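You operate a simulated robot arm through the tools that you are given. There is no shell and no other tool.

The job below is to be done with a simulated two-armed robot. You get a single attempt, and the scene is never put back.

JOB
Plug the red lead in and feed wire with 2 presses of the torch button.
Fine: red plug in the red socket and mode knob on FEED before you switch on; torch stays in its holder; switch off after.

It is judged by the outcome, as a careful person would: the job done as asked, and still so three seconds after it is handed in. It fails if anything else is knocked over, pushed out of place, dropped, spilled or broken.

ROBOT AND FRAMES
Two 7-joint arms with fingered hands on one trunk that stands fixed in place. Base frame: the origin is at the foot of the trunk, x ahead of it, y to its left, z up. Units: mm, rad, N and s.
The left shoulder is at [50, 214, 869], the right one opposite. With the tool pointing down near the work surface each hand reaches from about 340 to 880 mm from the base axis, measured 20 degrees to its own side. Payload 3 kg a hand.
Tool frame (each hand has its own): the origin (TCP) lies between the finger pads and is the grasp point; the fingertips stand 26 mm ahead of it; z points along the fingers, y is the line along which they close. The gripper opens to 132 mm; its body begins 73 mm behind the TCP. The gripper is a hand of 3 fingers: y runs from the thumb to the fingers, the wrist lies at [0, 0, -229] in the tool frame.
Orientation is that of the tool frame in the base frame, as [roll, pitch, yaw] about the fixed x, y, z axes, in that order (R = Rz(yaw) Ry(pitch) Rx(roll)). With the fingers straight down and closing along the base's y, the tool's x points along the base's -x, its y along +y and its z along -z.

CONTROLS
- The arms move only by the tool send_rows. It takes "left_commands", "right_commands" or both (then of equal length, played together; a hand with none holds still); each is a list of rows, each a list of 6 numbers: the shift along the base's x, y, z in units of 40 mm (1.0 is 40 mm), then the turn, a rotation vector about the base's x, y, z in units of 6 degrees (1.0 is 6 degrees). In form: [[dx, dy, dz, wx, wy, wz], ...]. A call has 1 to 20 rows; each row shifts and turns the commanded pose from where the row before left it. A call with a number of a shift or a turn outside -1 to 1 is refused whole. Rows are played at 5 a second. More than 50 mm and 0.15 rad between two rows, and nothing of the call is played. A pose out of reach is approached as far as the arm can. The call stops where the force on the tool passes 40 N (or 10 N more than at its start, if that is more) or the arm is blocked; 0.2 s more then pass. In this call time passes only in rows, and 0.2 s behind the last. The reply holds the time, the measured pose of the TCP, the force on the tool along the base axes, the opening and the grip force, in the units named above and with some noise, with the torque about the TCP (base axes, N m) and any sound that the robot's microphone picked up, and new pictures: "show" is both (left out), scene, wrist or none (wrist: the cameras of the hands that moved).
- Cameras (640 x 400 px; columns grow to the right, rows downward): "scene" is now at [31, -22.6, 1500.6]; the picture's right is [-0.28, -0.96, 0.00], its down [-0.61, 0.18, -0.77] and it looks along [0.74, -0.22, -0.64] (base axes); focal length 326 px, centre (320, 200). "left" rides on the left gripper at [-62, 3, -92] in its tool frame; the picture's right is [-0.05, -1.00, 0.00], its down [0.83, -0.04, -0.56] and it looks along [0.55, -0.03, 0.83] (tool axes); focal length 230 px, centre (320, 200). "right" rides on the right gripper at [62, 3, -92] in its tool frame; the picture's right is [-0.05, 1.00, 0.00], its down [-0.83, -0.04, -0.56] and it looks along [-0.55, -0.03, 0.83] (tool axes); focal length 230 px, centre (320, 200). There is no depth. A picture from a camera that has moved, and an enlarged one, comes with that camera's place and axes in the base frame and with its lens.
- finger_targets(finger1, finger2, thumb_bend, hand): sets how far each is bent, from 0 (flat) to 1 (curled in); at 0.3 the hand is open as for a grip, at 0.7 the pads meet at the TCP. One left out holds its place. A second passes; each finger stops where it meets its share of the squeeze, and holds until it gets a number again. It is the only way to open and close the hand. It gives what a move gives, with no picture; readings hold the bend of each and the force on the fingers (four entries, about 0 where the hand has none), thumb and palm.
- aim_head(pan, tilt): turns the head with the scene camera to pan (to the left, within 1.501 rad either way) and tilt (down, from -0.506 to 1.204), counted from straight ahead of the robot. It gives what a move gives, and a new picture of the scene camera.
- close_up(camera, box): a new picture of the part [left, top, right, bottom] of that camera's present view, enlarged. The clock stands still meanwhile.
- close_job(): hands the job in; it is judged then, once.

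Places have to be worked out from the pictures, the camera data and where the tool is seen. Open the grippers and draw the arms clear of the work before you hand the job in, unless the task says otherwise.

The tools are called after ">>>" by a JSON object that holds its "op" and its "data". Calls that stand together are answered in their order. send_rows: Moves the arms, as the interface text tells. Its arguments: {"type":"object","properties":{"left_commands":{"type":"array"},"right_commands":{"type":"array"},"show":{"type":"string","enum":["both","scene","wrist","none"]}},"required":[]} The other tools are called the same way: finger_targets (finger1, finger2, thumb_bend, hand) moves the fingers one by one; aim_head (pan, tilt) turns the head that bears the scene camera; close_up (camera, box) takes an enlarged picture of a part of a camera's view; close_job () hands the job in.

At the start:

```text
time: 0.0
left_position: [434.9, 31.2, 1265.3]
left_ee_rot: [3.141, -0.001, 2.759]
left_ft_force: [0.7, -0.3, 0.1]
left_ft_torque: [-0.01, -0.02, -0.04]
left_width: 132.0
left_finger_force: 0.1
left_shape: jaw
left_bend: [0.3, 0.3, 0.3]
left_finger forces: [0.0, 0.1, 0.1, 0.0, 0.1, 0.0]
right_position: [352.4, -400.2, 1227.7]
right_ee_rot: [-3.141, -0.001, 2.76]
right_ft_force: [-0.3, -1.3, 0.1]
right_ft_torque: [-0.02, 0.0, 0.01]
right_width: 131.8
right_finger_force: 0.1
right_shape: jaw
right_bend: [0.3, 0.3, 0.3]
right_finger forces: [0.0, 0.0, 0.1, 0.0, 0.1, 0.1]
head pan, tilt (commanded): [-0.288, 0.691]
```

scene: 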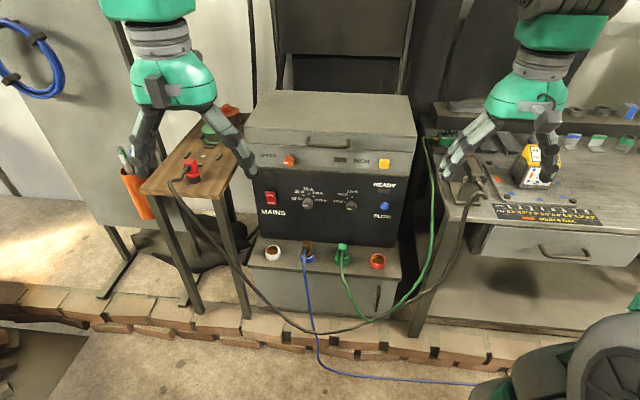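
right: 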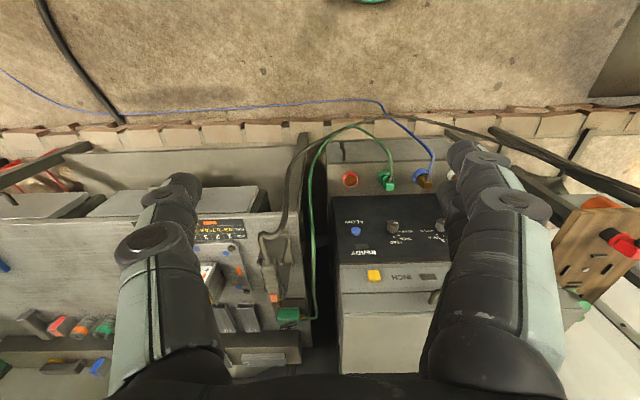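
left: 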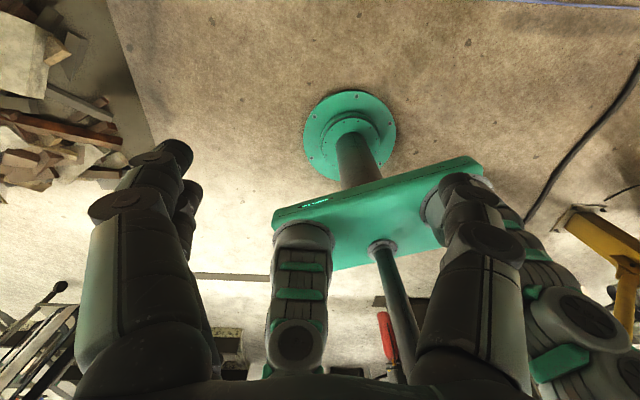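

The scene shows a welding machine with sockets, knobs and a small side table holding a red plug. I'll enlarge parts of the scene view to study it before moving.

>>> {"op": "close_up", "data": {"camera": "scene", "box": [240, 130, 420, 290]}}

>>> {"op": "close_up", "data": {"camera": "scene", "box": [110, 90, 270, 230]}}

>>> {"op": "close_up", "data": {"camera": "scene", "box": [420, 90, 640, 260]}}

```text
2.50 times, centred on (330, 210) of scene
camera zoom: at [31.0, -22.6, 1500.6], right [-0.28, -0.96, 0.0], down [-0.61, 0.18, -0.77], along [0.74, -0.22, -0.64], focal length 816 px, centre (295, 175)
```

zoom: 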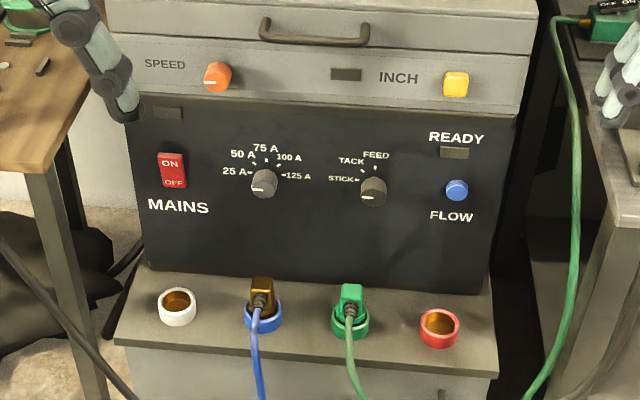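

```text
2.86 times, centred on (190, 160) of scene
camera zoom: at [31.0, -22.6, 1500.6], right [-0.28, -0.96, 0.0], down [-0.61, 0.18, -0.77], along [0.74, -0.22, -0.64], focal length 932 px, centre (691, 314)
```

zoom: 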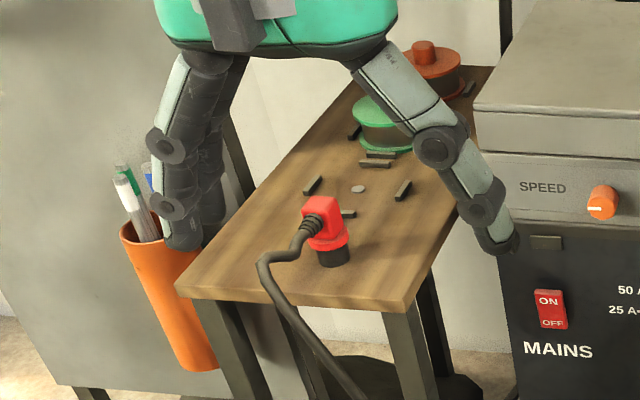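

```text
2.35 times, centred on (530, 175) of scene
camera zoom: at [31.0, -22.6, 1500.6], right [-0.28, -0.96, 0.0], down [-0.61, 0.18, -0.77], along [0.74, -0.22, -0.64], focal length 768 px, centre (-174, 259)
```

zoom: 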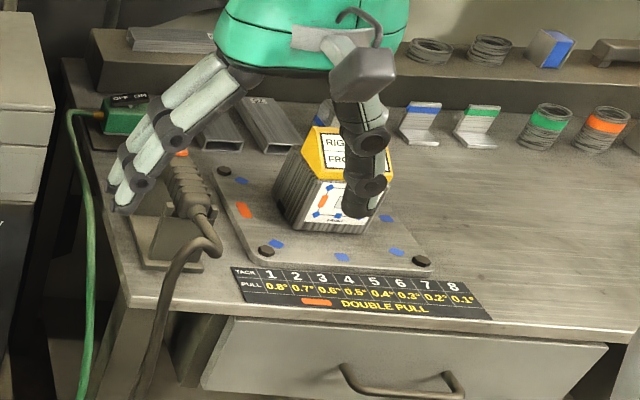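

The panel shows the mode knob on STICK and mains off; the red plug lies on the wooden side table, and the torch is at the right bench. I'll turn the head to look at the right bench more directly.

>>> {"op": "aim_head", "data": {"pan": -0.75, "tilt": 0.65}}

```text
time: 0.9
left_position: [435.2, 30.9, 1264.3]
left_ee_rot: [-3.141, 0.0, 2.759]
left_ft_force: [-0.3, 0.4, -0.2]
left_ft_torque: [-0.02, -0.02, -0.01]
left_width: 131.9
left_finger_force: 0.0
left_shape: jaw
left_bend: [0.3, 0.3, 0.3]
left_finger forces: [0.0, 0.0, 0.0, 0.0, 0.0, 0.1]
right_position: [351.5, -401.4, 1228.2]
right_ee_rot: [-3.141, 0.0, 2.76]
right_ft_force: [-0.1, 0.0, 0.6]
right_ft_torque: [0.03, -0.02, 0.0]
right_width: 131.9
right_finger_force: 0.1
right_shape: jaw
right_bend: [0.3, 0.3, 0.3]
right_finger forces: [0.1, 0.0, 0.0, 0.0, 0.0, 0.0]
head pan, tilt (commanded): [-0.75, 0.649]
camera scene: at [12.7, -57.5, 1504.2], right [-0.68, -0.73, 0.0], down [-0.44, 0.41, -0.8], along [0.58, -0.54, -0.6], focal length 326 px, centre (320, 200)
```

scene: 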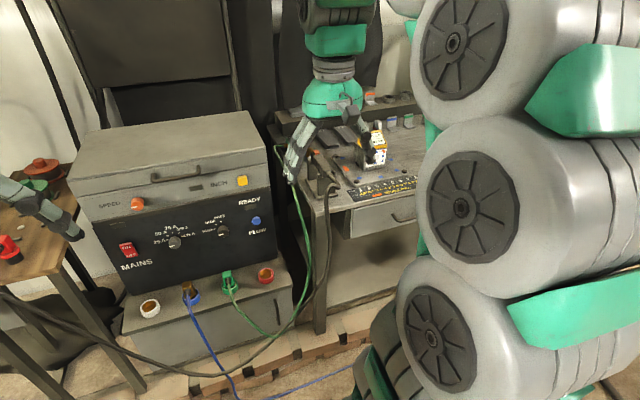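

The right hand blocks part of the bench view. I'll move the right hand sideways to the right about 200 mm at its present height, so its wrist camera sees the torch and bench.

>>> {"op": "send_rows", "data": {"right_commands": [[-0.373, -0.928, 0, 0, 0, 0], [-0.373, -0.928, 0, 0, 0, 0], [-0.373, -0.928, 0, 0, 0, 0], [-0.373, -0.928, 0, 0, 0, 0], [-0.373, -0.928, 0, 0, 0, 0]], "show": "both"}}

```text
time: 2.1
left_position: [435.1, 31.4, 1264.5]
left_ee_rot: [-3.141, 0.001, 2.76]
left_ft_force: [0.4, -0.5, -1.3]
left_ft_torque: [0.01, -0.04, 0.02]
left_width: 131.8
left_finger_force: 0.1
left_shape: jaw
left_bend: [0.3, 0.3, 0.3]
left_finger forces: [0.1, 0.0, 0.0, 0.0, 0.0, 0.1]
right_position: [277.6, -587.1, 1226.9]
right_ee_rot: [-3.141, -0.002, 2.757]
right_ft_force: [-0.1, 0.4, 0.0]
right_ft_torque: [0.02, -0.02, 0.0]
right_width: 131.5
right_finger_force: 0.1
right_shape: jaw
right_bend: [0.3, 0.3, 0.3]
right_finger forces: [0.1, 0.1, 0.1, 0.1, 0.0, 0.0]
head pan, tilt (commanded): [-0.75, 0.649]
camera scene: at [12.7, -57.6, 1504.2], right [-0.68, -0.73, 0.0], down [-0.44, 0.41, -0.8], along [0.58, -0.54, -0.6], focal length 326 px, centre (320, 200)
camera right: at [221.4, -561.7, 1319.5], right [0.42, 0.91, 0.0], down [0.75, -0.35, 0.55], along [0.5, -0.23, -0.83], focal length 230 px, centre (320, 200)
```

scene: 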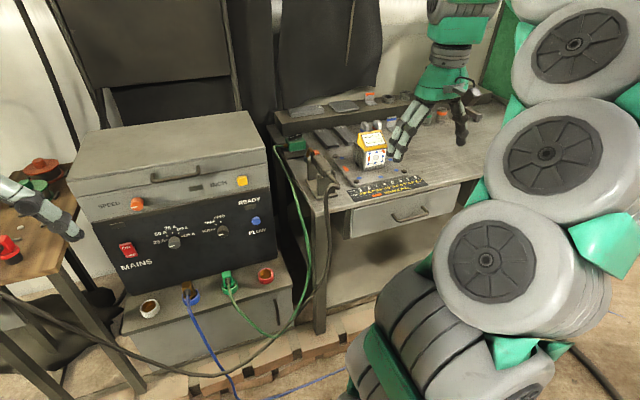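
right: 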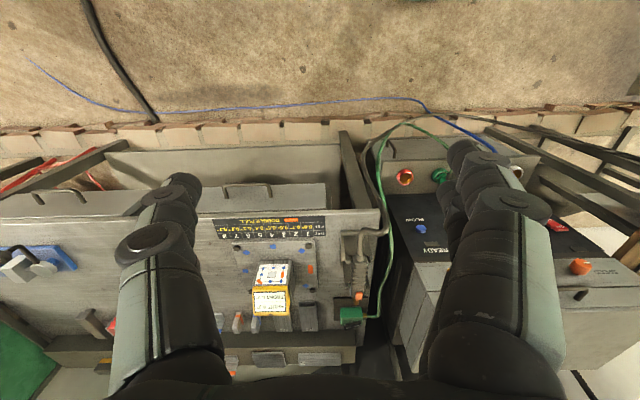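

>>> {"op": "close_up", "data": {"camera": "scene", "box": [260, 90, 450, 210]}}

>>> {"op": "close_up", "data": {"camera": "right", "box": [200, 190, 420, 350]}}

>>> {"op": "close_up", "data": {"camera": "scene", "box": [60, 160, 300, 330]}}

```text
3.33 times, centred on (355, 150) of scene
camera zoom: at [12.7, -57.6, 1504.2], right [-0.68, -0.73, 0.0], down [-0.44, 0.41, -0.8], along [0.58, -0.54, -0.6], focal length 1088 px, centre (203, 367)
```

zoom: 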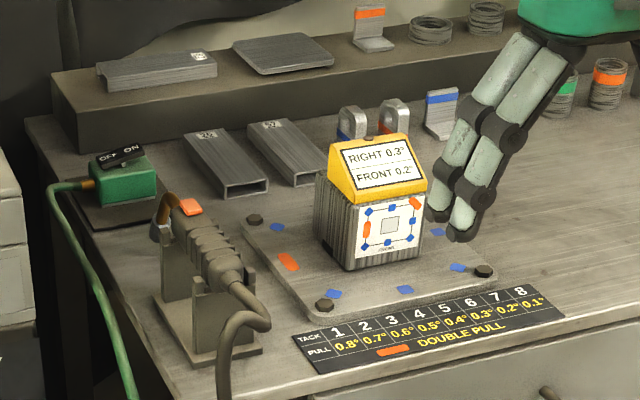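

```text
2.50 times, centred on (310, 270) of right
camera zoom: at [221.4, -561.7, 1319.5], right [0.42, 0.91, 0.0], down [0.75, -0.35, 0.55], along [0.5, -0.23, -0.83], focal length 575 px, centre (345, 25)
```

zoom: 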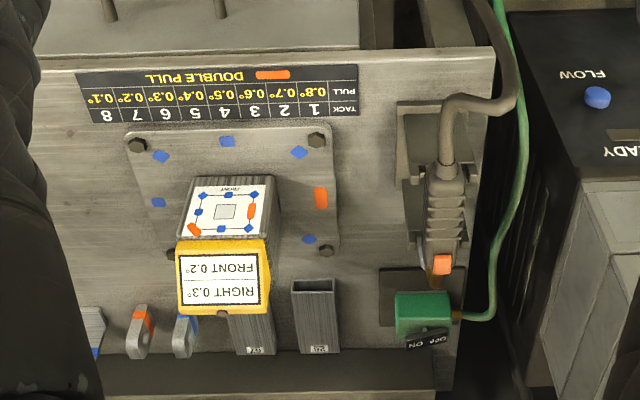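

```text
2.35 times, centred on (180, 245) of scene
camera zoom: at [12.7, -57.6, 1504.2], right [-0.68, -0.73, 0.0], down [-0.44, 0.41, -0.8], along [0.58, -0.54, -0.6], focal length 768 px, centre (649, 94)
```

zoom: 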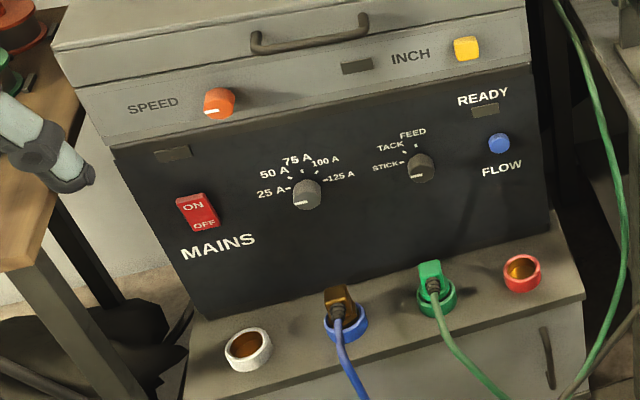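

The torch sits in a two-plate holder with an orange button near its nose, at roughly [706, -686, 990]. Next I look at the wooden side table and the red plug by turning the head left.

>>> {"op": "aim_head", "data": {"pan": 0.12, "tilt": 0.6}}

>>> {"op": "close_up", "data": {"camera": "scene", "box": [200, 90, 440, 250]}}

```text
time: 3.3
left_position: [435.6, 29.8, 1264.9]
left_ee_rot: [-3.142, 0.001, 2.76]
left_ft_force: [-0.1, 0.2, -0.9]
left_ft_torque: [-0.02, 0.01, -0.03]
left_width: 131.8
left_finger_force: 0.1
left_shape: jaw
left_bend: [0.3, 0.3, 0.3]
left_finger forces: [0.1, 0.0, 0.0, 0.1, 0.1, 0.0]
right_position: [278.2, -586.4, 1226.4]
right_ee_rot: [3.14, 0.001, 2.76]
right_ft_force: [-0.3, -0.5, -0.3]
right_ft_torque: [-0.03, -0.02, 0.0]
right_width: 131.6
right_finger_force: 0.0
right_shape: jaw
right_bend: [0.3, 0.3, 0.3]
right_finger forces: [0.0, 0.0, 0.1, 0.0, 0.1, 0.1]
head pan, tilt (commanded): [0.12, 0.6]
camera scene: at [36.9, 12.1, 1508.5], right [0.12, -0.99, 0.0], down [-0.56, -0.07, -0.83], along [0.82, 0.1, -0.56], focal length 326 px, centre (320, 200)
```

scene: 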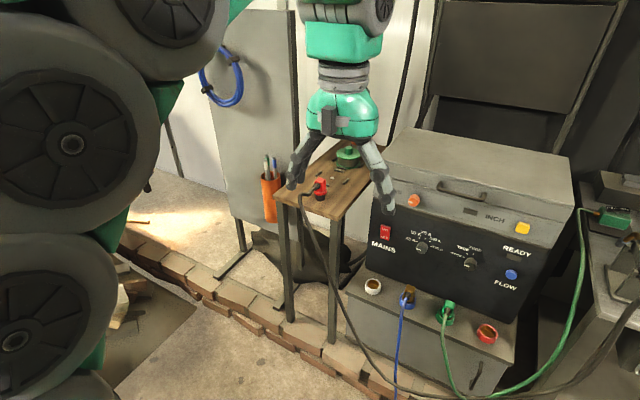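

```text
2.50 times, centred on (320, 170) of scene
camera zoom: at [36.9, 12.1, 1508.5], right [0.12, -0.99, 0.0], down [-0.56, -0.07, -0.83], along [0.82, 0.1, -0.56], focal length 816 px, centre (320, 275)
```

zoom: 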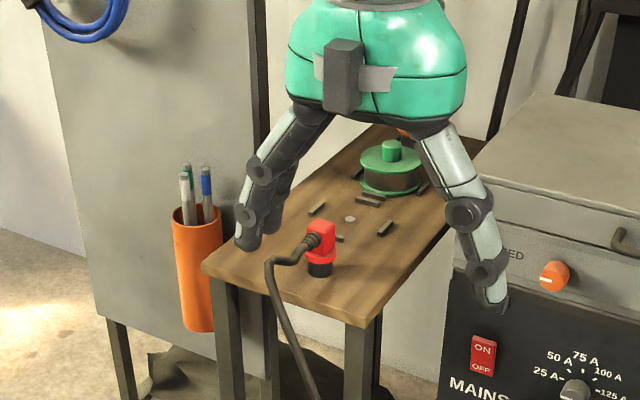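

I need a good stereo view of the plug, so I bring the right hand back to the left and turn its forward-looking camera about 40° toward the side table, staying high and well clear of the left hand.

>>> {"op": "send_rows", "data": {"right_commands": [[0.436, 0.914, 0, 0, 0, 1], [0.436, 0.914, 0, 0, 0, 1], [0.436, 0.914, 0, 0, 0, 1], [0.436, 0.914, 0, 0, 0, 1], [0.436, 0.914, 0, 0, 0, 1], [0.436, 0.914, 0, 0, 0, 1], [0.436, 0.914, 0, 0, 0, 1]], "show": "both"}}

>>> {"op": "close_up", "data": {"camera": "right", "box": [260, 160, 580, 360]}}

```text
time: 4.9
left_position: [435.4, 30.4, 1264.6]
left_ee_rot: [-3.14, -0.001, 2.757]
left_ft_force: [0.0, -0.8, -0.2]
left_ft_torque: [0.01, -0.01, 0.0]
left_width: 131.9
left_finger_force: 0.0
left_shape: jaw
left_bend: [0.3, 0.3, 0.3]
left_finger forces: [0.1, 0.0, 0.0, 0.0, 0.0, 0.0]
right_position: [396.4, -329.4, 1225.7]
right_ee_rot: [3.141, 0.0, -2.79]
right_ft_force: [-0.3, 0.1, -0.2]
right_ft_torque: [-0.02, 0.01, 0.0]
right_width: 131.9
right_finger_force: 0.1
right_shape: jaw
right_bend: [0.3, 0.3, 0.3]
right_finger forces: [0.0, 0.0, 0.0, 0.0, 0.0, 0.0]
head pan, tilt (commanded): [0.12, 0.6]
camera scene: at [36.9, 12.2, 1508.5], right [0.12, -0.99, 0.0], down [-0.56, -0.07, -0.83], along [0.82, 0.1, -0.56], focal length 326 px, centre (320, 200)
camera right: at [337.1, -348.0, 1319.6], right [-0.29, 0.96, 0.0], down [0.8, 0.24, 0.55], along [0.53, 0.16, -0.83], focal length 230 px, centre (320, 200)
```

scene: 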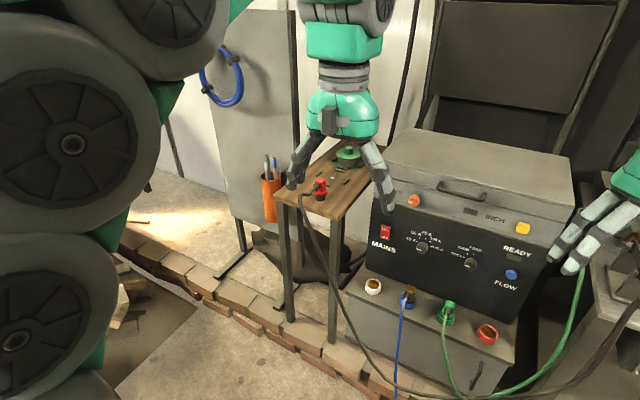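
right: 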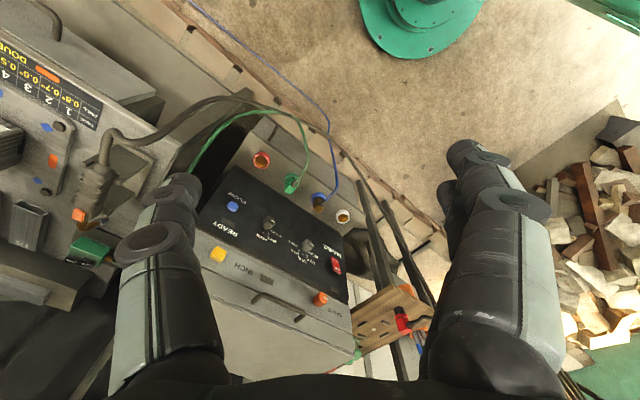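

```text
2.00 times, centred on (420, 260) of right
camera zoom: at [337.1, -348.0, 1319.6], right [-0.29, 0.96, 0.0], down [0.8, 0.24, 0.55], along [0.53, 0.16, -0.83], focal length 460 px, centre (120, 80)
```

zoom: 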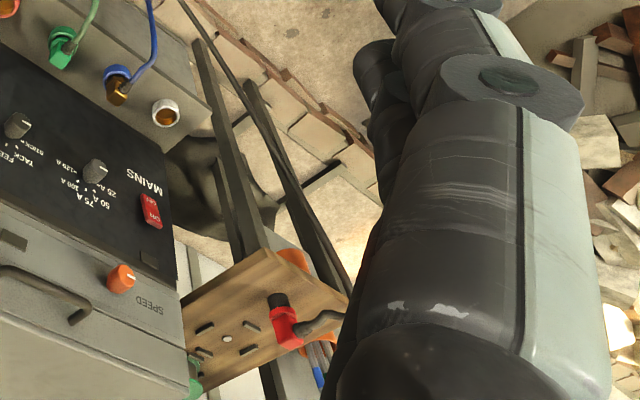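

Triangulating gives the red plug body near [960, 123, 924] (table top near z 880), the mode knob near [822, -368, 760], mains near [931, -108, 775] and the red socket near [722, -446, 555]. The plug is too far for a straight-down grasp, so I bring the left hand in with its fingers tilted forward about 50°, stopping 150 mm short.

>>> {"op": "send_rows", "data": {"left_commands": [[0.95, 0.31, -0.54, -0.283, -0.703, 0], [0.95, 0.31, -0.54, -0.283, -0.703, 0], [0.95, 0.31, -0.54, -0.283, -0.703, 0], [0.95, 0.31, -0.54, -0.283, -0.703, 0], [0.95, 0.31, -0.54, -0.283, -0.703, 0], [0.95, 0.31, -0.54, -0.283, -0.703, 0], [0.95, 0.31, -0.54, -0.283, -0.703, 0], [0.95, 0.31, -0.54, -0.283, -0.703, 0], [0.95, 0.31, -0.54, -0.283, -0.703, 0], [0.95, 0.31, -0.54, -0.283, -0.703, 0], [0.95, 0.31, -0.54, -0.283, -0.703, 0]], "show": "both"}}

```text
time: 7.3
left_position: [854.9, 168.5, 1027.5]
left_ee_rot: [3.14, 0.874, 2.761]
left_ft_force: [0.7, 0.2, -0.4]
left_ft_torque: [0.01, 0.0, 0.01]
left_width: 131.9
left_finger_force: 0.0
left_shape: jaw
left_bend: [0.3, 0.3, 0.3]
left_finger forces: [0.0, 0.1, 0.0, 0.0, 0.1, 0.1]
right_position: [396.5, -329.8, 1226.0]
right_ee_rot: [3.142, 0.002, -2.792]
right_ft_force: [-0.6, -0.4, 0.2]
right_ft_torque: [-0.03, -0.02, -0.01]
right_width: 132.1
right_finger_force: 0.0
right_shape: jaw
right_bend: [0.3, 0.3, 0.3]
right_finger forces: [0.0, 0.0, 0.0, 0.0, 0.0, 0.0]
head pan, tilt (commanded): [0.12, 0.6]
camera scene: at [37.0, 12.3, 1508.5], right [0.12, -0.99, 0.0], down [-0.56, -0.07, -0.83], along [0.82, 0.1, -0.56], focal length 326 px, centre (320, 200)
camera left: at [825.4, 182.7, 1133.8], right [-0.34, -0.94, 0.04], down [-0.91, 0.32, -0.28], along [0.25, -0.13, -0.96], focal length 230 px, centre (320, 200)
```

scene: 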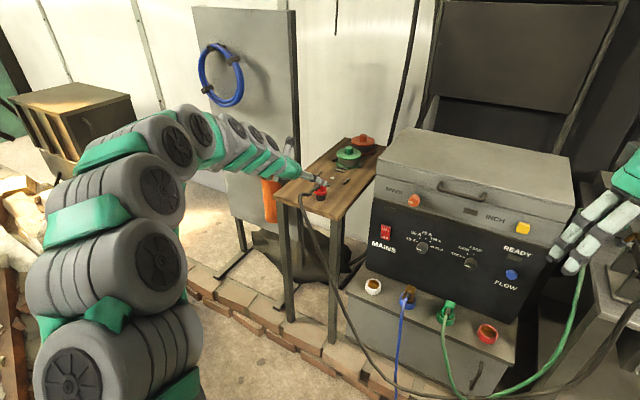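
left: 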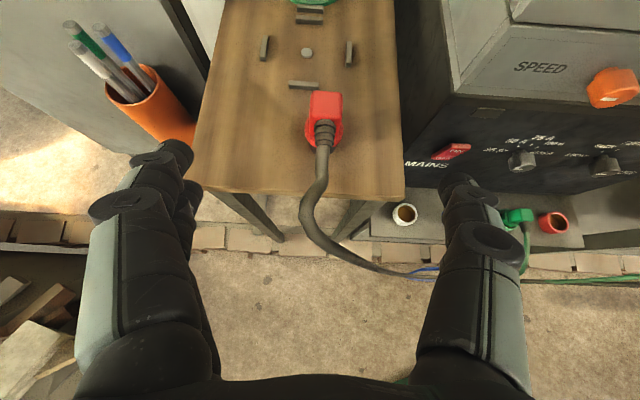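

The left wrist camera now shows the plug upright with its cable leaving straight toward me. I'll enlarge that view to measure the plug.

>>> {"op": "close_up", "data": {"camera": "left", "box": [230, 50, 430, 200]}}

>>> {"op": "close_up", "data": {"camera": "scene", "box": [250, 130, 400, 240]}}

>>> {"op": "close_up", "data": {"camera": "left", "box": [370, 100, 620, 260]}}

```text
2.67 times, centred on (330, 125) of left
camera zoom: at [825.4, 182.7, 1133.8], right [-0.34, -0.94, 0.04], down [-0.91, 0.32, -0.28], along [0.25, -0.13, -0.96], focal length 614 px, centre (293, 400)
```

zoom: 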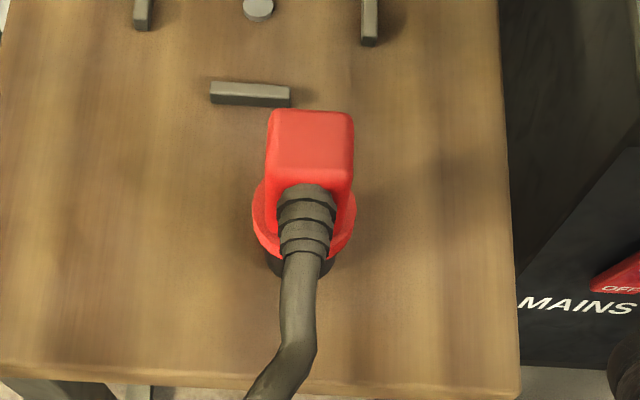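

```text
3.64 times, centred on (325, 185) of scene
camera zoom: at [37.0, 12.3, 1508.5], right [0.12, -0.99, 0.0], down [-0.56, -0.07, -0.83], along [0.82, 0.1, -0.56], focal length 1187 px, centre (302, 254)
```

zoom: 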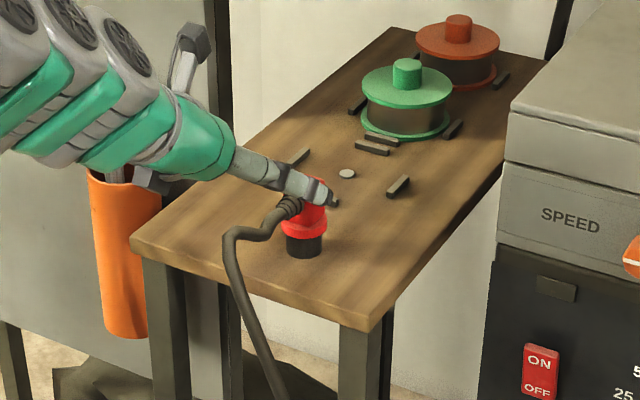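

```text
2.50 times, centred on (495, 180) of left
camera zoom: at [825.4, 182.7, 1133.8], right [-0.34, -0.94, 0.04], down [-0.91, 0.32, -0.28], along [0.25, -0.13, -0.96], focal length 575 px, centre (-118, 250)
```

zoom: 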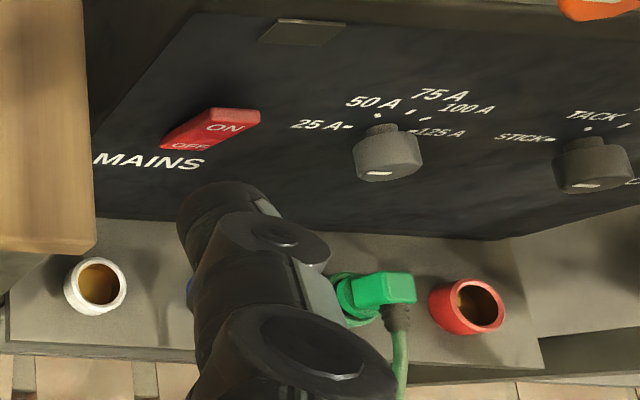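

The body is about 26 mm square above a wider round flange, with its top near [957, 120, 955]. I'll check the finger geometry in the wrist view before deciding the grip height.

>>> {"op": "close_up", "data": {"camera": "left", "box": [70, 110, 300, 330]}}

>>> {"op": "close_up", "data": {"camera": "left", "box": [400, 130, 620, 330]}}

>>> {"op": "close_up", "data": {"camera": "scene", "box": [520, 140, 640, 300]}}

```text
1.82 times, centred on (185, 220) of left
camera zoom: at [825.4, 182.7, 1133.8], right [-0.34, -0.94, 0.04], down [-0.91, 0.32, -0.28], along [0.25, -0.13, -0.96], focal length 418 px, centre (566, 164)
```

zoom: 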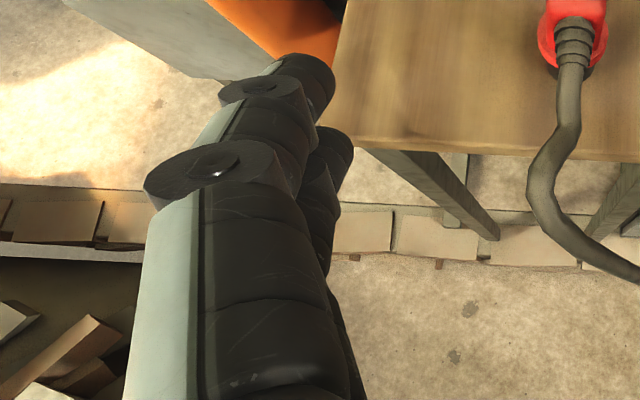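

```text
2.00 times, centred on (510, 230) of left
camera zoom: at [825.4, 182.7, 1133.8], right [-0.34, -0.94, 0.04], down [-0.91, 0.32, -0.28], along [0.25, -0.13, -0.96], focal length 460 px, centre (-60, 140)
```

zoom: 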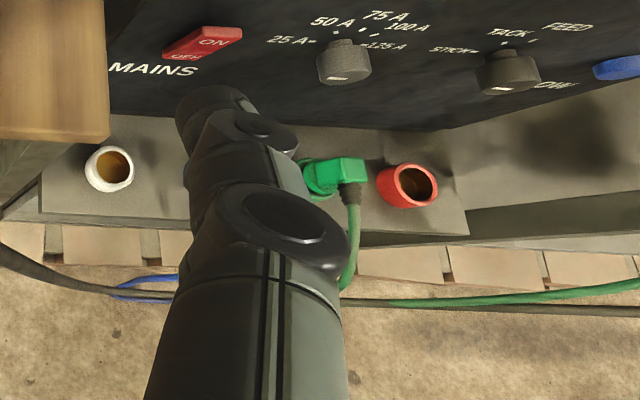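

```text
2.50 times, centred on (580, 220) of scene
camera zoom: at [37.0, 12.3, 1508.5], right [0.12, -0.99, 0.0], down [-0.56, -0.07, -0.83], along [0.82, 0.1, -0.56], focal length 816 px, centre (-330, 150)
```

zoom: 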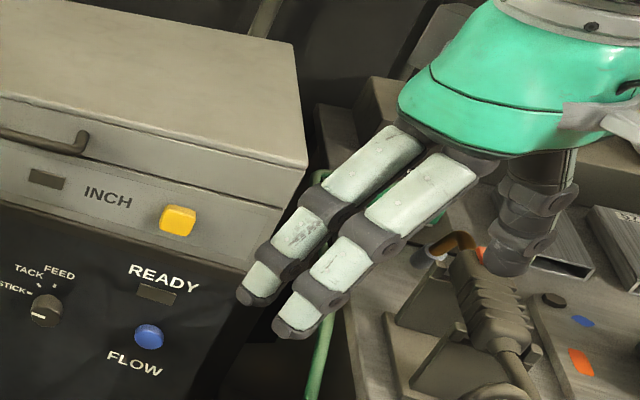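

Fingers sit about ±14 mm apart across the tool, so I'll grip the body high (TCP z ≈ 943) to stay clear of the flange. I now advance along the tool axis to about [955, 121, 943] with the hand open.

>>> {"op": "send_rows", "data": {"left_commands": [[0.625, -0.297, -0.528, 0, 0, 0], [0.625, -0.297, -0.528, 0, 0, 0], [0.625, -0.297, -0.528, 0, 0, 0], [0.625, -0.297, -0.528, 0, 0, 0]], "show": "both"}}

>>> {"op": "close_up", "data": {"camera": "scene", "box": [250, 130, 400, 240]}}

```text
time: 8.3
left_position: [953.5, 120.9, 943.5]
left_ee_rot: [3.14, 0.875, 2.758]
left_ft_force: [0.7, 0.6, 0.5]
left_ft_torque: [0.01, 0.01, 0.02]
left_width: 131.9
left_finger_force: 0.0
left_shape: jaw
left_bend: [0.3, 0.3, 0.3]
left_finger forces: [0.1, 0.0, 0.1, 0.1, 0.0, 0.0]
right_position: [396.0, -330.0, 1227.2]
right_ee_rot: [-3.141, 0.002, -2.79]
right_ft_force: [0.8, 0.6, 0.0]
right_ft_torque: [0.0, 0.02, 0.02]
right_width: 131.7
right_finger_force: 0.0
right_shape: jaw
right_bend: [0.3, 0.3, 0.3]
right_finger forces: [0.1, 0.0, 0.0, 0.0, 0.1, 0.1]
head pan, tilt (commanded): [0.12, 0.6]
camera scene: at [37.0, 12.2, 1508.5], right [0.12, -0.99, 0.0], down [-0.56, -0.07, -0.83], along [0.82, 0.1, -0.56], focal length 326 px, centre (320, 200)
camera left: at [925.6, 135.0, 1048.5], right [-0.34, -0.94, 0.04], down [-0.91, 0.32, -0.28], along [0.25, -0.13, -0.96], focal length 230 px, centre (320, 200)
```

scene: 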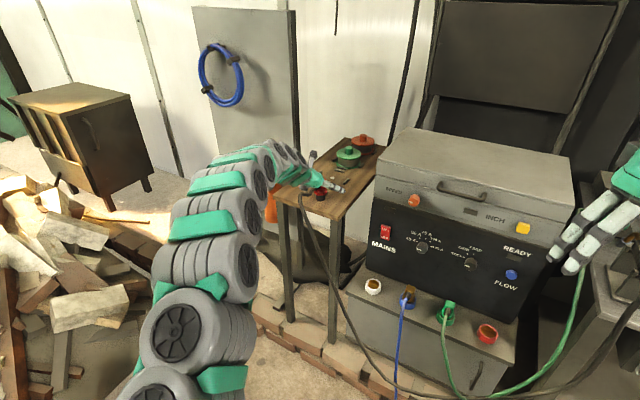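
left: 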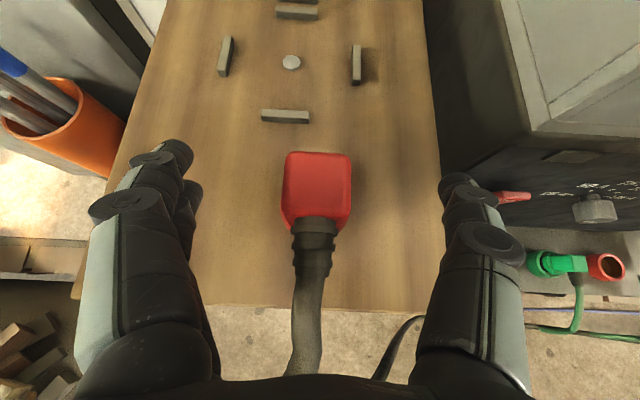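

```text
3.64 times, centred on (325, 185) of scene
camera zoom: at [37.0, 12.2, 1508.5], right [0.12, -0.99, 0.0], down [-0.56, -0.07, -0.83], along [0.82, 0.1, -0.56], focal length 1187 px, centre (302, 254)
```

zoom: 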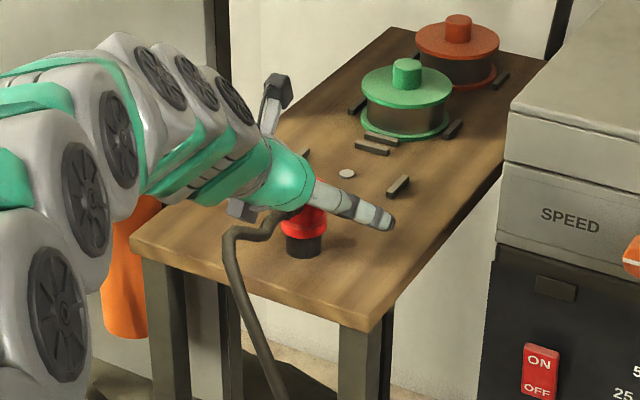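

The TCP sits within about 2 mm of the body's centre and the plug is centred between thumb and fingers. I close all three digits on it.

>>> {"op": "finger_targets", "data": {"hand": "left", "finger1": 0.75, "finger2": 0.75, "thumb_bend": 0.75}}

>>> {"op": "close_up", "data": {"camera": "left", "box": [160, 80, 480, 280]}}

```text
time: 9.3
left_position: [954.1, 120.3, 942.6]
left_ee_rot: [-3.14, 0.875, 2.758]
left_ft_force: [0.9, 1.6, 2.9]
left_ft_torque: [0.04, -0.04, -0.03]
left_width: 23.8
left_finger_force: 17.9
left_shape: fingers
left_bend: [0.71, 0.7, 0.65]
left_finger forces: [6.8, 10.5, 0.1, 0.0, 19.2, 0.0]
right_position: [396.9, -330.6, 1225.7]
right_ee_rot: [-3.141, 0.0, -2.792]
right_ft_force: [0.2, 0.6, -0.5]
right_ft_torque: [-0.03, 0.02, 0.03]
right_width: 131.8
right_finger_force: 0.1
right_shape: jaw
right_bend: [0.3, 0.3, 0.3]
right_finger forces: [0.0, 0.0, 0.0, 0.0, 0.0, 0.0]
head pan, tilt (commanded): [0.12, 0.6]
```

```text
2.00 times, centred on (320, 180) of left
camera zoom: at [925.2, 135.1, 1048.6], right [-0.34, -0.94, 0.04], down [-0.91, 0.32, -0.28], along [0.25, -0.13, -0.96], focal length 460 px, centre (320, 240)
```

zoom: 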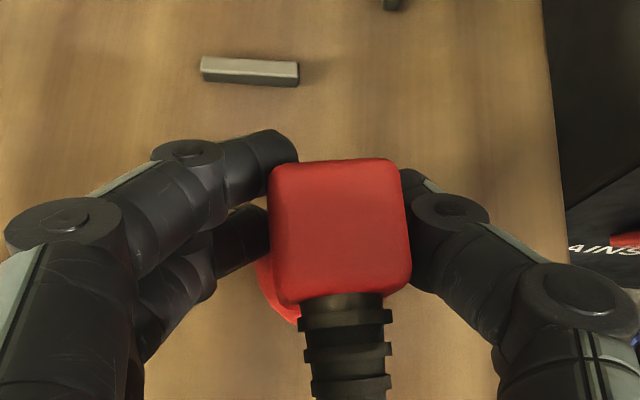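

All three digits hold the plug with about 18 N. I lift it gently 30 mm and look.

>>> {"op": "send_rows", "data": {"left_commands": [[0, 0, 0.25, 0, 0, 0], [0, 0, 0.5, 0, 0, 0]], "show": "both"}}

>>> {"op": "close_up", "data": {"camera": "scene", "box": [250, 130, 400, 240]}}

```text
time: 9.9
left_position: [952.3, 118.4, 970.9]
left_ee_rot: [-3.141, 0.871, 2.76]
left_ft_force: [0.7, -0.3, -0.2]
left_ft_torque: [-0.02, 0.02, -0.03]
left_width: 16.6
left_finger_force: 16.9
left_shape: fingers
left_bend: [0.73, 0.71, 0.66]
left_finger forces: [3.5, 12.2, 0.0, 0.0, 16.6, 0.0]
right_position: [396.2, -329.8, 1226.4]
right_ee_rot: [3.141, 0.0, -2.795]
right_ft_force: [-0.1, 0.5, 0.2]
right_ft_torque: [0.01, -0.02, 0.0]
right_width: 132.0
right_finger_force: 0.2
right_shape: jaw
right_bend: [0.3, 0.3, 0.3]
right_finger forces: [0.0, 0.0, 0.0, 0.0, 0.0, 0.0]
head pan, tilt (commanded): [0.12, 0.6]
camera scene: at [37.0, 12.2, 1508.5], right [0.12, -0.99, 0.0], down [-0.56, -0.07, -0.83], along [0.82, 0.1, -0.56], focal length 326 px, centre (320, 200)
camera left: at [924.3, 134.0, 1078.0], right [-0.34, -0.94, 0.04], down [-0.91, 0.32, -0.28], along [0.25, -0.13, -0.96], focal length 230 px, centre (320, 200)
```

scene: 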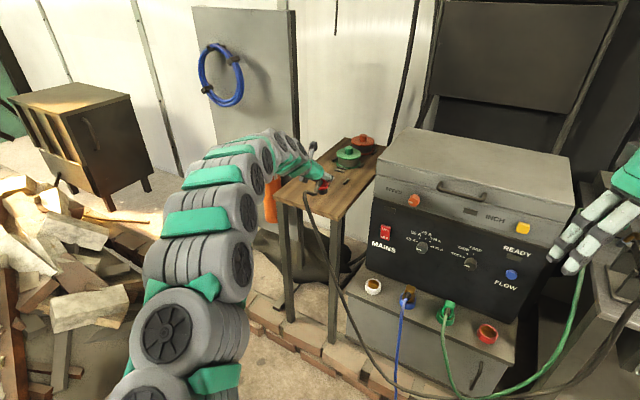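
left: 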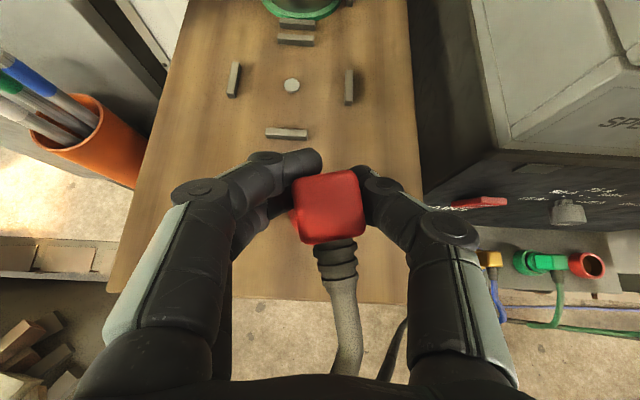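

```text
3.64 times, centred on (325, 185) of scene
camera zoom: at [37.0, 12.2, 1508.5], right [0.12, -0.99, 0.0], down [-0.56, -0.07, -0.83], along [0.82, 0.1, -0.56], focal length 1187 px, centre (302, 254)
```

zoom: 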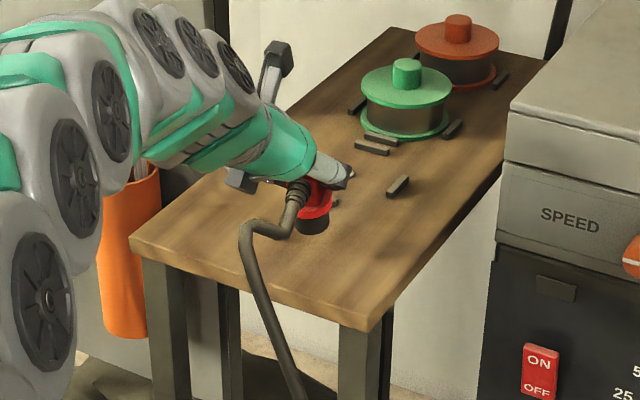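

The plug came up with the hand but seems to have turned slightly in the grip; I'll zoom in on the wrist view to judge how it sits.

>>> {"op": "close_up", "data": {"camera": "left", "box": [180, 100, 460, 290]}}

>>> {"op": "close_up", "data": {"camera": "scene", "box": [280, 155, 360, 215]}}

```text
2.11 times, centred on (320, 195) of left
camera zoom: at [924.3, 134.0, 1078.0], right [-0.34, -0.94, 0.04], down [-0.91, 0.32, -0.28], along [0.25, -0.13, -0.96], focal length 484 px, centre (320, 210)
```

zoom: 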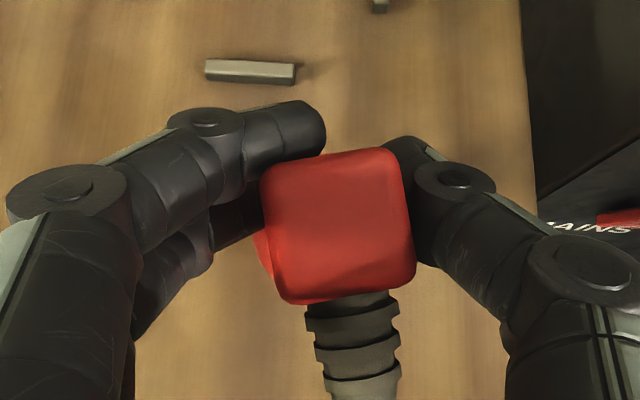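

```text
6.67 times, centred on (320, 185) of scene
camera zoom: at [37.0, 12.2, 1508.5], right [0.12, -0.99, 0.0], down [-0.56, -0.07, -0.83], along [0.82, 0.1, -0.56], focal length 2176 px, centre (320, 300)
```

zoom: 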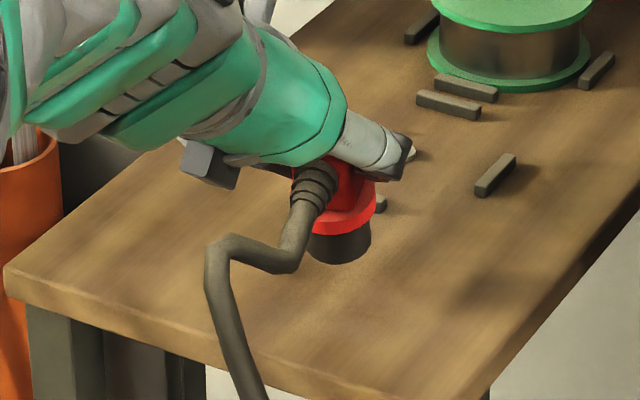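

The upper finger slid off the far corner and yawed the plug about 7°, so the grip was too far forward. I set it back down and will regrip about 9 mm further back.

>>> {"op": "send_rows", "data": {"left_commands": [[0, 0, -0.4, 0, 0, 0], [0, 0, -0.2, 0, 0, 0], [0, 0, -0.08, 0, 0, 0]], "show": "wrist"}}

>>> {"op": "close_up", "data": {"camera": "scene", "box": [280, 155, 360, 215]}}

```text
time: 10.7
left_position: [953.4, 119.1, 945.6]
left_ee_rot: [3.138, 0.875, 2.759]
left_ft_force: [1.5, -0.1, 5.8]
left_ft_torque: [-0.02, -0.08, -0.01]
left_width: 15.9
left_finger_force: 18.7
left_shape: fingers
left_bend: [0.73, 0.71, 0.66]
left_finger forces: [4.8, 14.2, 0.0, 0.0, 17.4, 0.0]
right_position: [395.4, -330.1, 1226.4]
right_ee_rot: [3.141, -0.001, -2.792]
right_ft_force: [0.2, 0.2, 0.1]
right_ft_torque: [0.02, -0.03, 0.01]
right_width: 131.8
right_finger_force: 0.0
right_shape: jaw
right_bend: [0.3, 0.3, 0.3]
right_finger forces: [0.1, 0.0, 0.0, 0.1, 0.0, 0.0]
head pan, tilt (commanded): [0.12, 0.6]
camera left: at [924.6, 134.1, 1052.6], right [-0.34, -0.94, 0.04], down [-0.91, 0.32, -0.28], along [0.25, -0.13, -0.96], focal length 230 px, centre (320, 200)
```

left: 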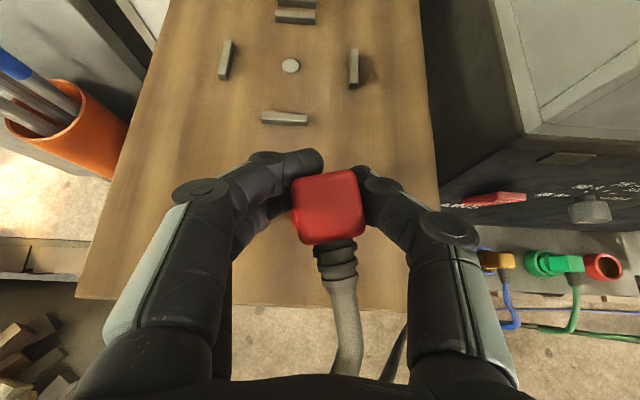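

```text
6.67 times, centred on (320, 185) of scene
camera zoom: at [36.9, 12.2, 1508.5], right [0.12, -0.99, 0.0], down [-0.56, -0.07, -0.83], along [0.82, 0.1, -0.56], focal length 2176 px, centre (320, 300)
```

zoom: 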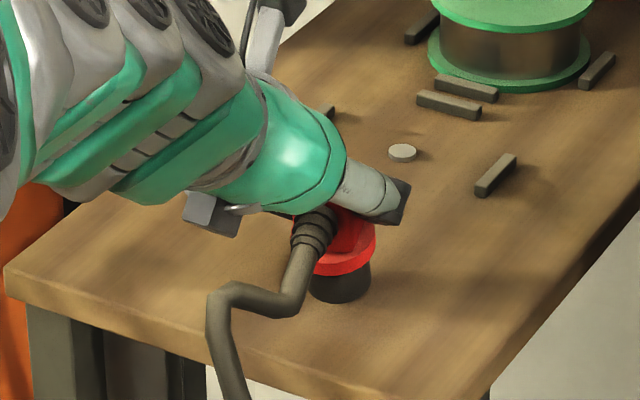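

Contact with the table reads about 6 N upward, so the base is down. I open the hand.

>>> {"op": "finger_targets", "data": {"hand": "left", "finger1": 0.4, "finger2": 0.4, "thumb_bend": 0.4}}

>>> {"op": "close_up", "data": {"camera": "left", "box": [180, 100, 460, 290]}}

>>> {"op": "close_up", "data": {"camera": "scene", "box": [280, 155, 360, 215]}}

```text
time: 11.7
left_position: [953.9, 119.5, 944.5]
left_ee_rot: [-3.141, 0.872, 2.757]
left_ft_force: [1.7, -0.9, -0.2]
left_ft_torque: [0.0, -0.03, 0.02]
left_width: 101.0
left_finger_force: 0.1
left_shape: fingers
left_bend: [0.4, 0.4, 0.4]
left_finger forces: [0.0, 0.0, 0.1, 0.1, 0.0, 0.0]
right_position: [396.1, -330.3, 1226.2]
right_ee_rot: [-3.141, -0.001, -2.79]
right_ft_force: [-0.3, 0.7, -0.9]
right_ft_torque: [-0.02, 0.02, 0.0]
right_width: 132.2
right_finger_force: 0.1
right_shape: jaw
right_bend: [0.3, 0.3, 0.3]
right_finger forces: [0.0, 0.0, 0.0, 0.1, 0.0, 0.1]
head pan, tilt (commanded): [0.12, 0.6]
```

```text
2.11 times, centred on (320, 195) of left
camera zoom: at [924.4, 133.9, 1051.1], right [-0.34, -0.94, 0.04], down [-0.91, 0.32, -0.28], along [0.25, -0.13, -0.96], focal length 484 px, centre (320, 210)
```

zoom: 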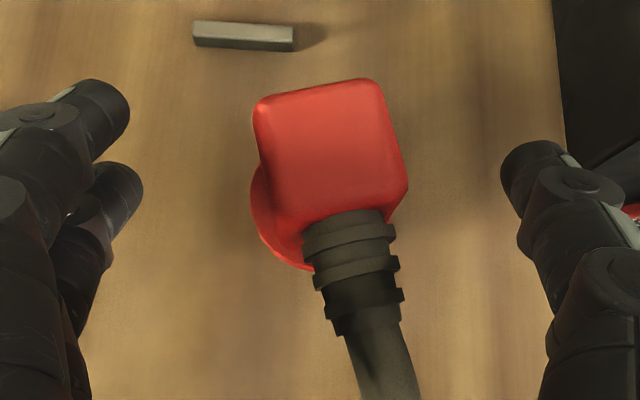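

```text
6.67 times, centred on (320, 185) of scene
camera zoom: at [37.0, 12.2, 1508.5], right [0.12, -0.99, 0.0], down [-0.56, -0.07, -0.83], along [0.82, 0.1, -0.56], focal length 2176 px, centre (320, 300)
```

zoom: 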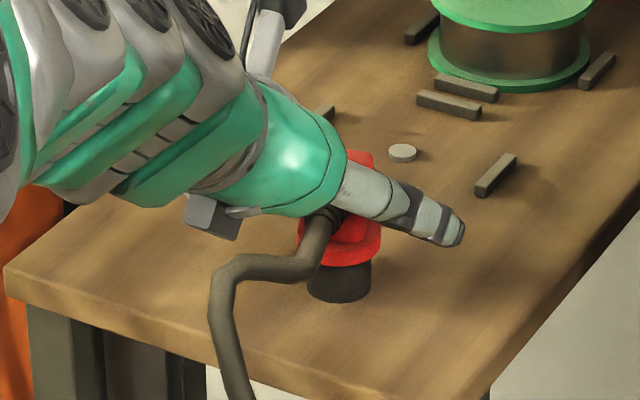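

The plug stands upright again but is now yawed about 13° and its top centre is near [962, 113]. I'll turn the hand 13° to match it and place the TCP about 10 mm behind the body's centre.

>>> {"op": "send_rows", "data": {"left_commands": [[-0.016, -0.04, -0.012, 0, 0, 0.72], [-0.016, -0.04, -0.012, 0, 0, 0.72], [-0.016, -0.04, -0.012, 0, 0, 0.72]], "show": "none"}}

>>> {"op": "close_up", "data": {"camera": "left", "box": [180, 100, 460, 290]}}

>>> {"op": "close_up", "data": {"camera": "scene", "box": [280, 155, 360, 215]}}

```text
time: 12.5
left_position: [951.9, 113.7, 944.4]
left_ee_rot: [-3.141, 0.872, 2.984]
left_ft_force: [0.6, 0.6, -0.4]
left_ft_torque: [0.04, -0.01, 0.01]
left_width: 101.1
left_finger_force: 0.1
left_shape: fingers
left_bend: [0.4, 0.4, 0.4]
left_finger forces: [0.0, 0.0, 0.0, 0.0, 0.0, 0.0]
right_position: [396.3, -329.9, 1226.3]
right_ee_rot: [3.141, 0.0, -2.794]
right_ft_force: [0.0, 0.3, -0.3]
right_ft_torque: [-0.02, -0.04, 0.02]
right_width: 132.1
right_finger_force: 0.1
right_shape: jaw
right_bend: [0.3, 0.3, 0.3]
right_finger forces: [0.0, 0.0, 0.0, 0.0, 0.1, 0.0]
head pan, tilt (commanded): [0.12, 0.6]
```

```text
2.11 times, centred on (320, 195) of left
camera zoom: at [920.3, 122.3, 1050.2], right [-0.12, -0.99, 0.04], down [-0.95, 0.11, -0.28], along [0.27, -0.07, -0.96], focal length 484 px, centre (320, 210)
```

zoom: 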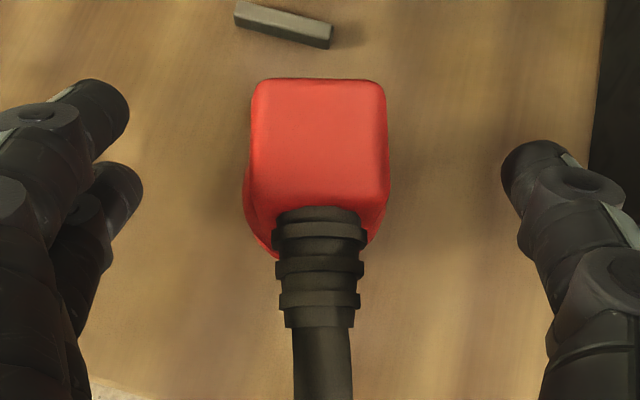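

```text
6.67 times, centred on (320, 185) of scene
camera zoom: at [36.9, 12.1, 1508.5], right [0.12, -0.99, 0.0], down [-0.56, -0.07, -0.83], along [0.82, 0.1, -0.56], focal length 2176 px, centre (320, 300)
```

zoom: 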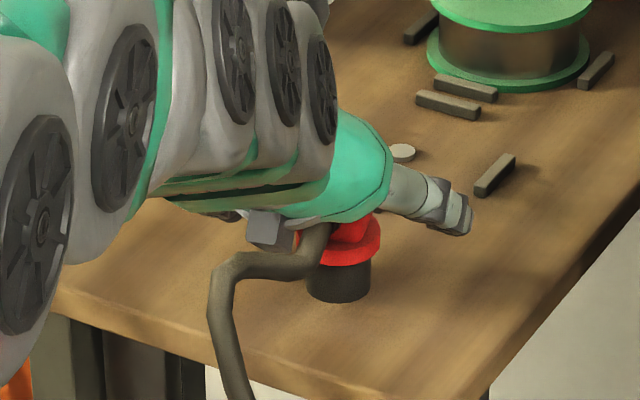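

Now the hand is square to the plug with the TCP 10.7 mm behind its centre. I nudge 2 mm forward and close the fingers together.

>>> {"op": "send_rows", "data": {"left_commands": [[0.05, 0.01, 0, 0, 0, 0]], "show": "none"}}

>>> {"op": "finger_targets", "data": {"hand": "left", "finger1": 0.75, "finger2": 0.75, "thumb_bend": 0.75}}

>>> {"op": "close_up", "data": {"camera": "left", "box": [180, 100, 460, 290]}}

```text
time: 12.9
left_position: [953.4, 116.4, 943.3]
left_ee_rot: [-3.14, 0.875, 2.986]
left_ft_force: [0.4, -0.1, 0.2]
left_ft_torque: [0.03, 0.03, 0.03]
left_width: 101.2
left_finger_force: 0.1
left_shape: fingers
left_bend: [0.4, 0.4, 0.4]
left_finger forces: [0.0, 0.0, 0.0, 0.0, 0.1, 0.0]
right_position: [396.4, -330.4, 1226.0]
right_ee_rot: [3.141, 0.001, -2.79]
right_ft_force: [-0.7, 0.8, 0.4]
right_ft_torque: [-0.02, 0.02, 0.02]
right_width: 131.7
right_finger_force: 0.1
right_shape: jaw
right_bend: [0.3, 0.3, 0.3]
right_finger forces: [0.0, 0.1, 0.0, 0.1, 0.0, 0.0]
head pan, tilt (commanded): [0.12, 0.6]
```

```text
time: 13.9
left_position: [953.2, 115.0, 943.0]
left_ee_rot: [-3.139, 0.873, 2.985]
left_ft_force: [-0.4, 1.3, 0.2]
left_ft_torque: [0.02, 0.02, 0.03]
left_width: 29.2
left_finger_force: 22.1
left_shape: fingers
left_bend: [0.7, 0.7, 0.65]
left_finger forces: [10.7, 11.3, 0.1, 0.0, 20.6, 0.1]
right_position: [396.3, -329.0, 1226.1]
right_ee_rot: [-3.141, 0.0, -2.793]
right_ft_force: [0.5, 0.1, 0.4]
right_ft_torque: [-0.01, 0.01, -0.03]
right_width: 131.4
right_finger_force: 0.2
right_shape: jaw
right_bend: [0.3, 0.3, 0.3]
right_finger forces: [0.0, 0.0, 0.0, 0.1, 0.0, 0.0]
head pan, tilt (commanded): [0.12, 0.6]
```

```text
2.11 times, centred on (320, 195) of left
camera zoom: at [921.8, 123.4, 1050.5], right [-0.12, -0.99, 0.04], down [-0.95, 0.11, -0.28], along [0.27, -0.07, -0.96], focal length 484 px, centre (320, 210)
```

zoom: 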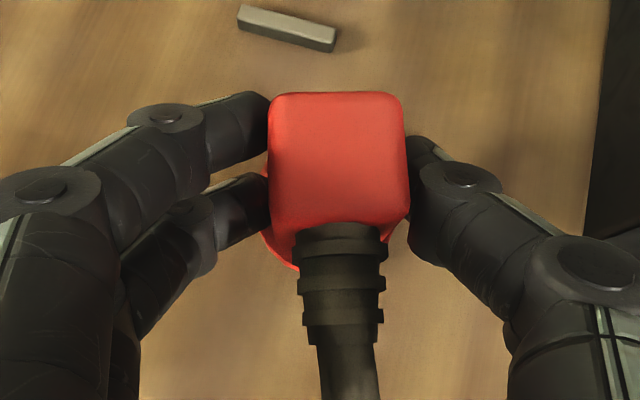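

A balanced grip: 10.7/11.3 N on the fingers and 20.6 N on the thumb, with the plug still square. I lift 40 mm and check.

>>> {"op": "send_rows", "data": {"left_commands": [[0, 0, 0.2, 0, 0, 0], [0, 0, 0.4, 0, 0, 0], [0, 0, 0.4, 0, 0, 0]], "show": "none"}}

>>> {"op": "close_up", "data": {"camera": "left", "box": [180, 100, 460, 290]}}

>>> {"op": "close_up", "data": {"camera": "scene", "box": [280, 155, 360, 215]}}

```text
time: 14.7
left_position: [953.7, 115.6, 983.6]
left_ee_rot: [-3.141, 0.873, 2.984]
left_ft_force: [-0.1, -0.9, -1.0]
left_ft_torque: [0.01, 0.03, 0.02]
left_width: 28.8
left_finger_force: 21.3
left_shape: fingers
left_bend: [0.7, 0.7, 0.65]
left_finger forces: [10.7, 11.2, 0.1, 0.0, 20.8, 0.0]
right_position: [395.7, -330.3, 1226.9]
right_ee_rot: [-3.141, 0.001, -2.792]
right_ft_force: [-0.4, 0.0, 0.3]
right_ft_torque: [-0.02, 0.02, -0.01]
right_width: 131.9
right_finger_force: 0.1
right_shape: jaw
right_bend: [0.3, 0.3, 0.3]
right_finger forces: [0.0, 0.1, 0.0, 0.1, 0.1, 0.0]
head pan, tilt (commanded): [0.12, 0.6]
```

```text
2.11 times, centred on (320, 195) of left
camera zoom: at [922.0, 123.7, 1090.6], right [-0.12, -0.99, 0.04], down [-0.95, 0.11, -0.28], along [0.27, -0.07, -0.96], focal length 484 px, centre (320, 210)
```

zoom: 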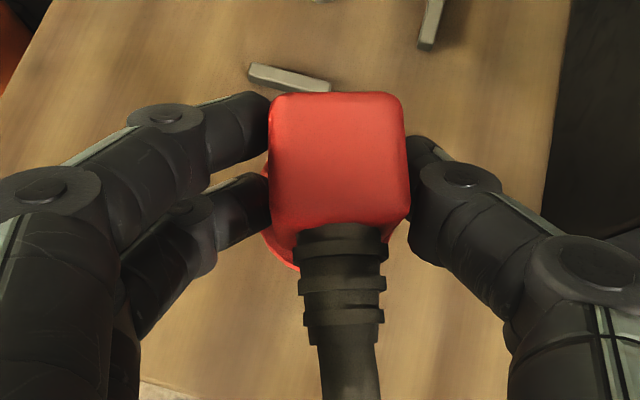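

```text
6.67 times, centred on (320, 185) of scene
camera zoom: at [37.0, 12.2, 1508.5], right [0.12, -0.99, 0.0], down [-0.56, -0.07, -0.83], along [0.82, 0.1, -0.56], focal length 2176 px, centre (320, 300)
```

zoom: 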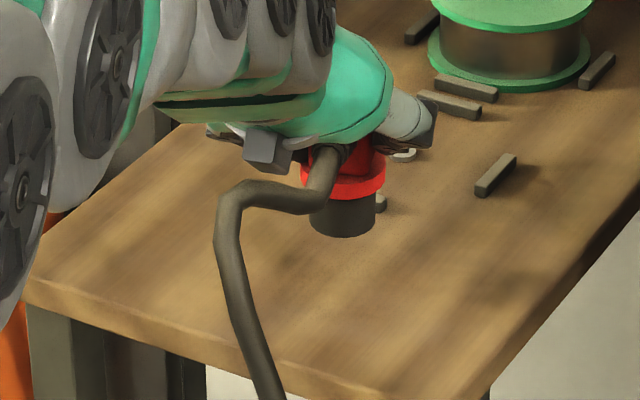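

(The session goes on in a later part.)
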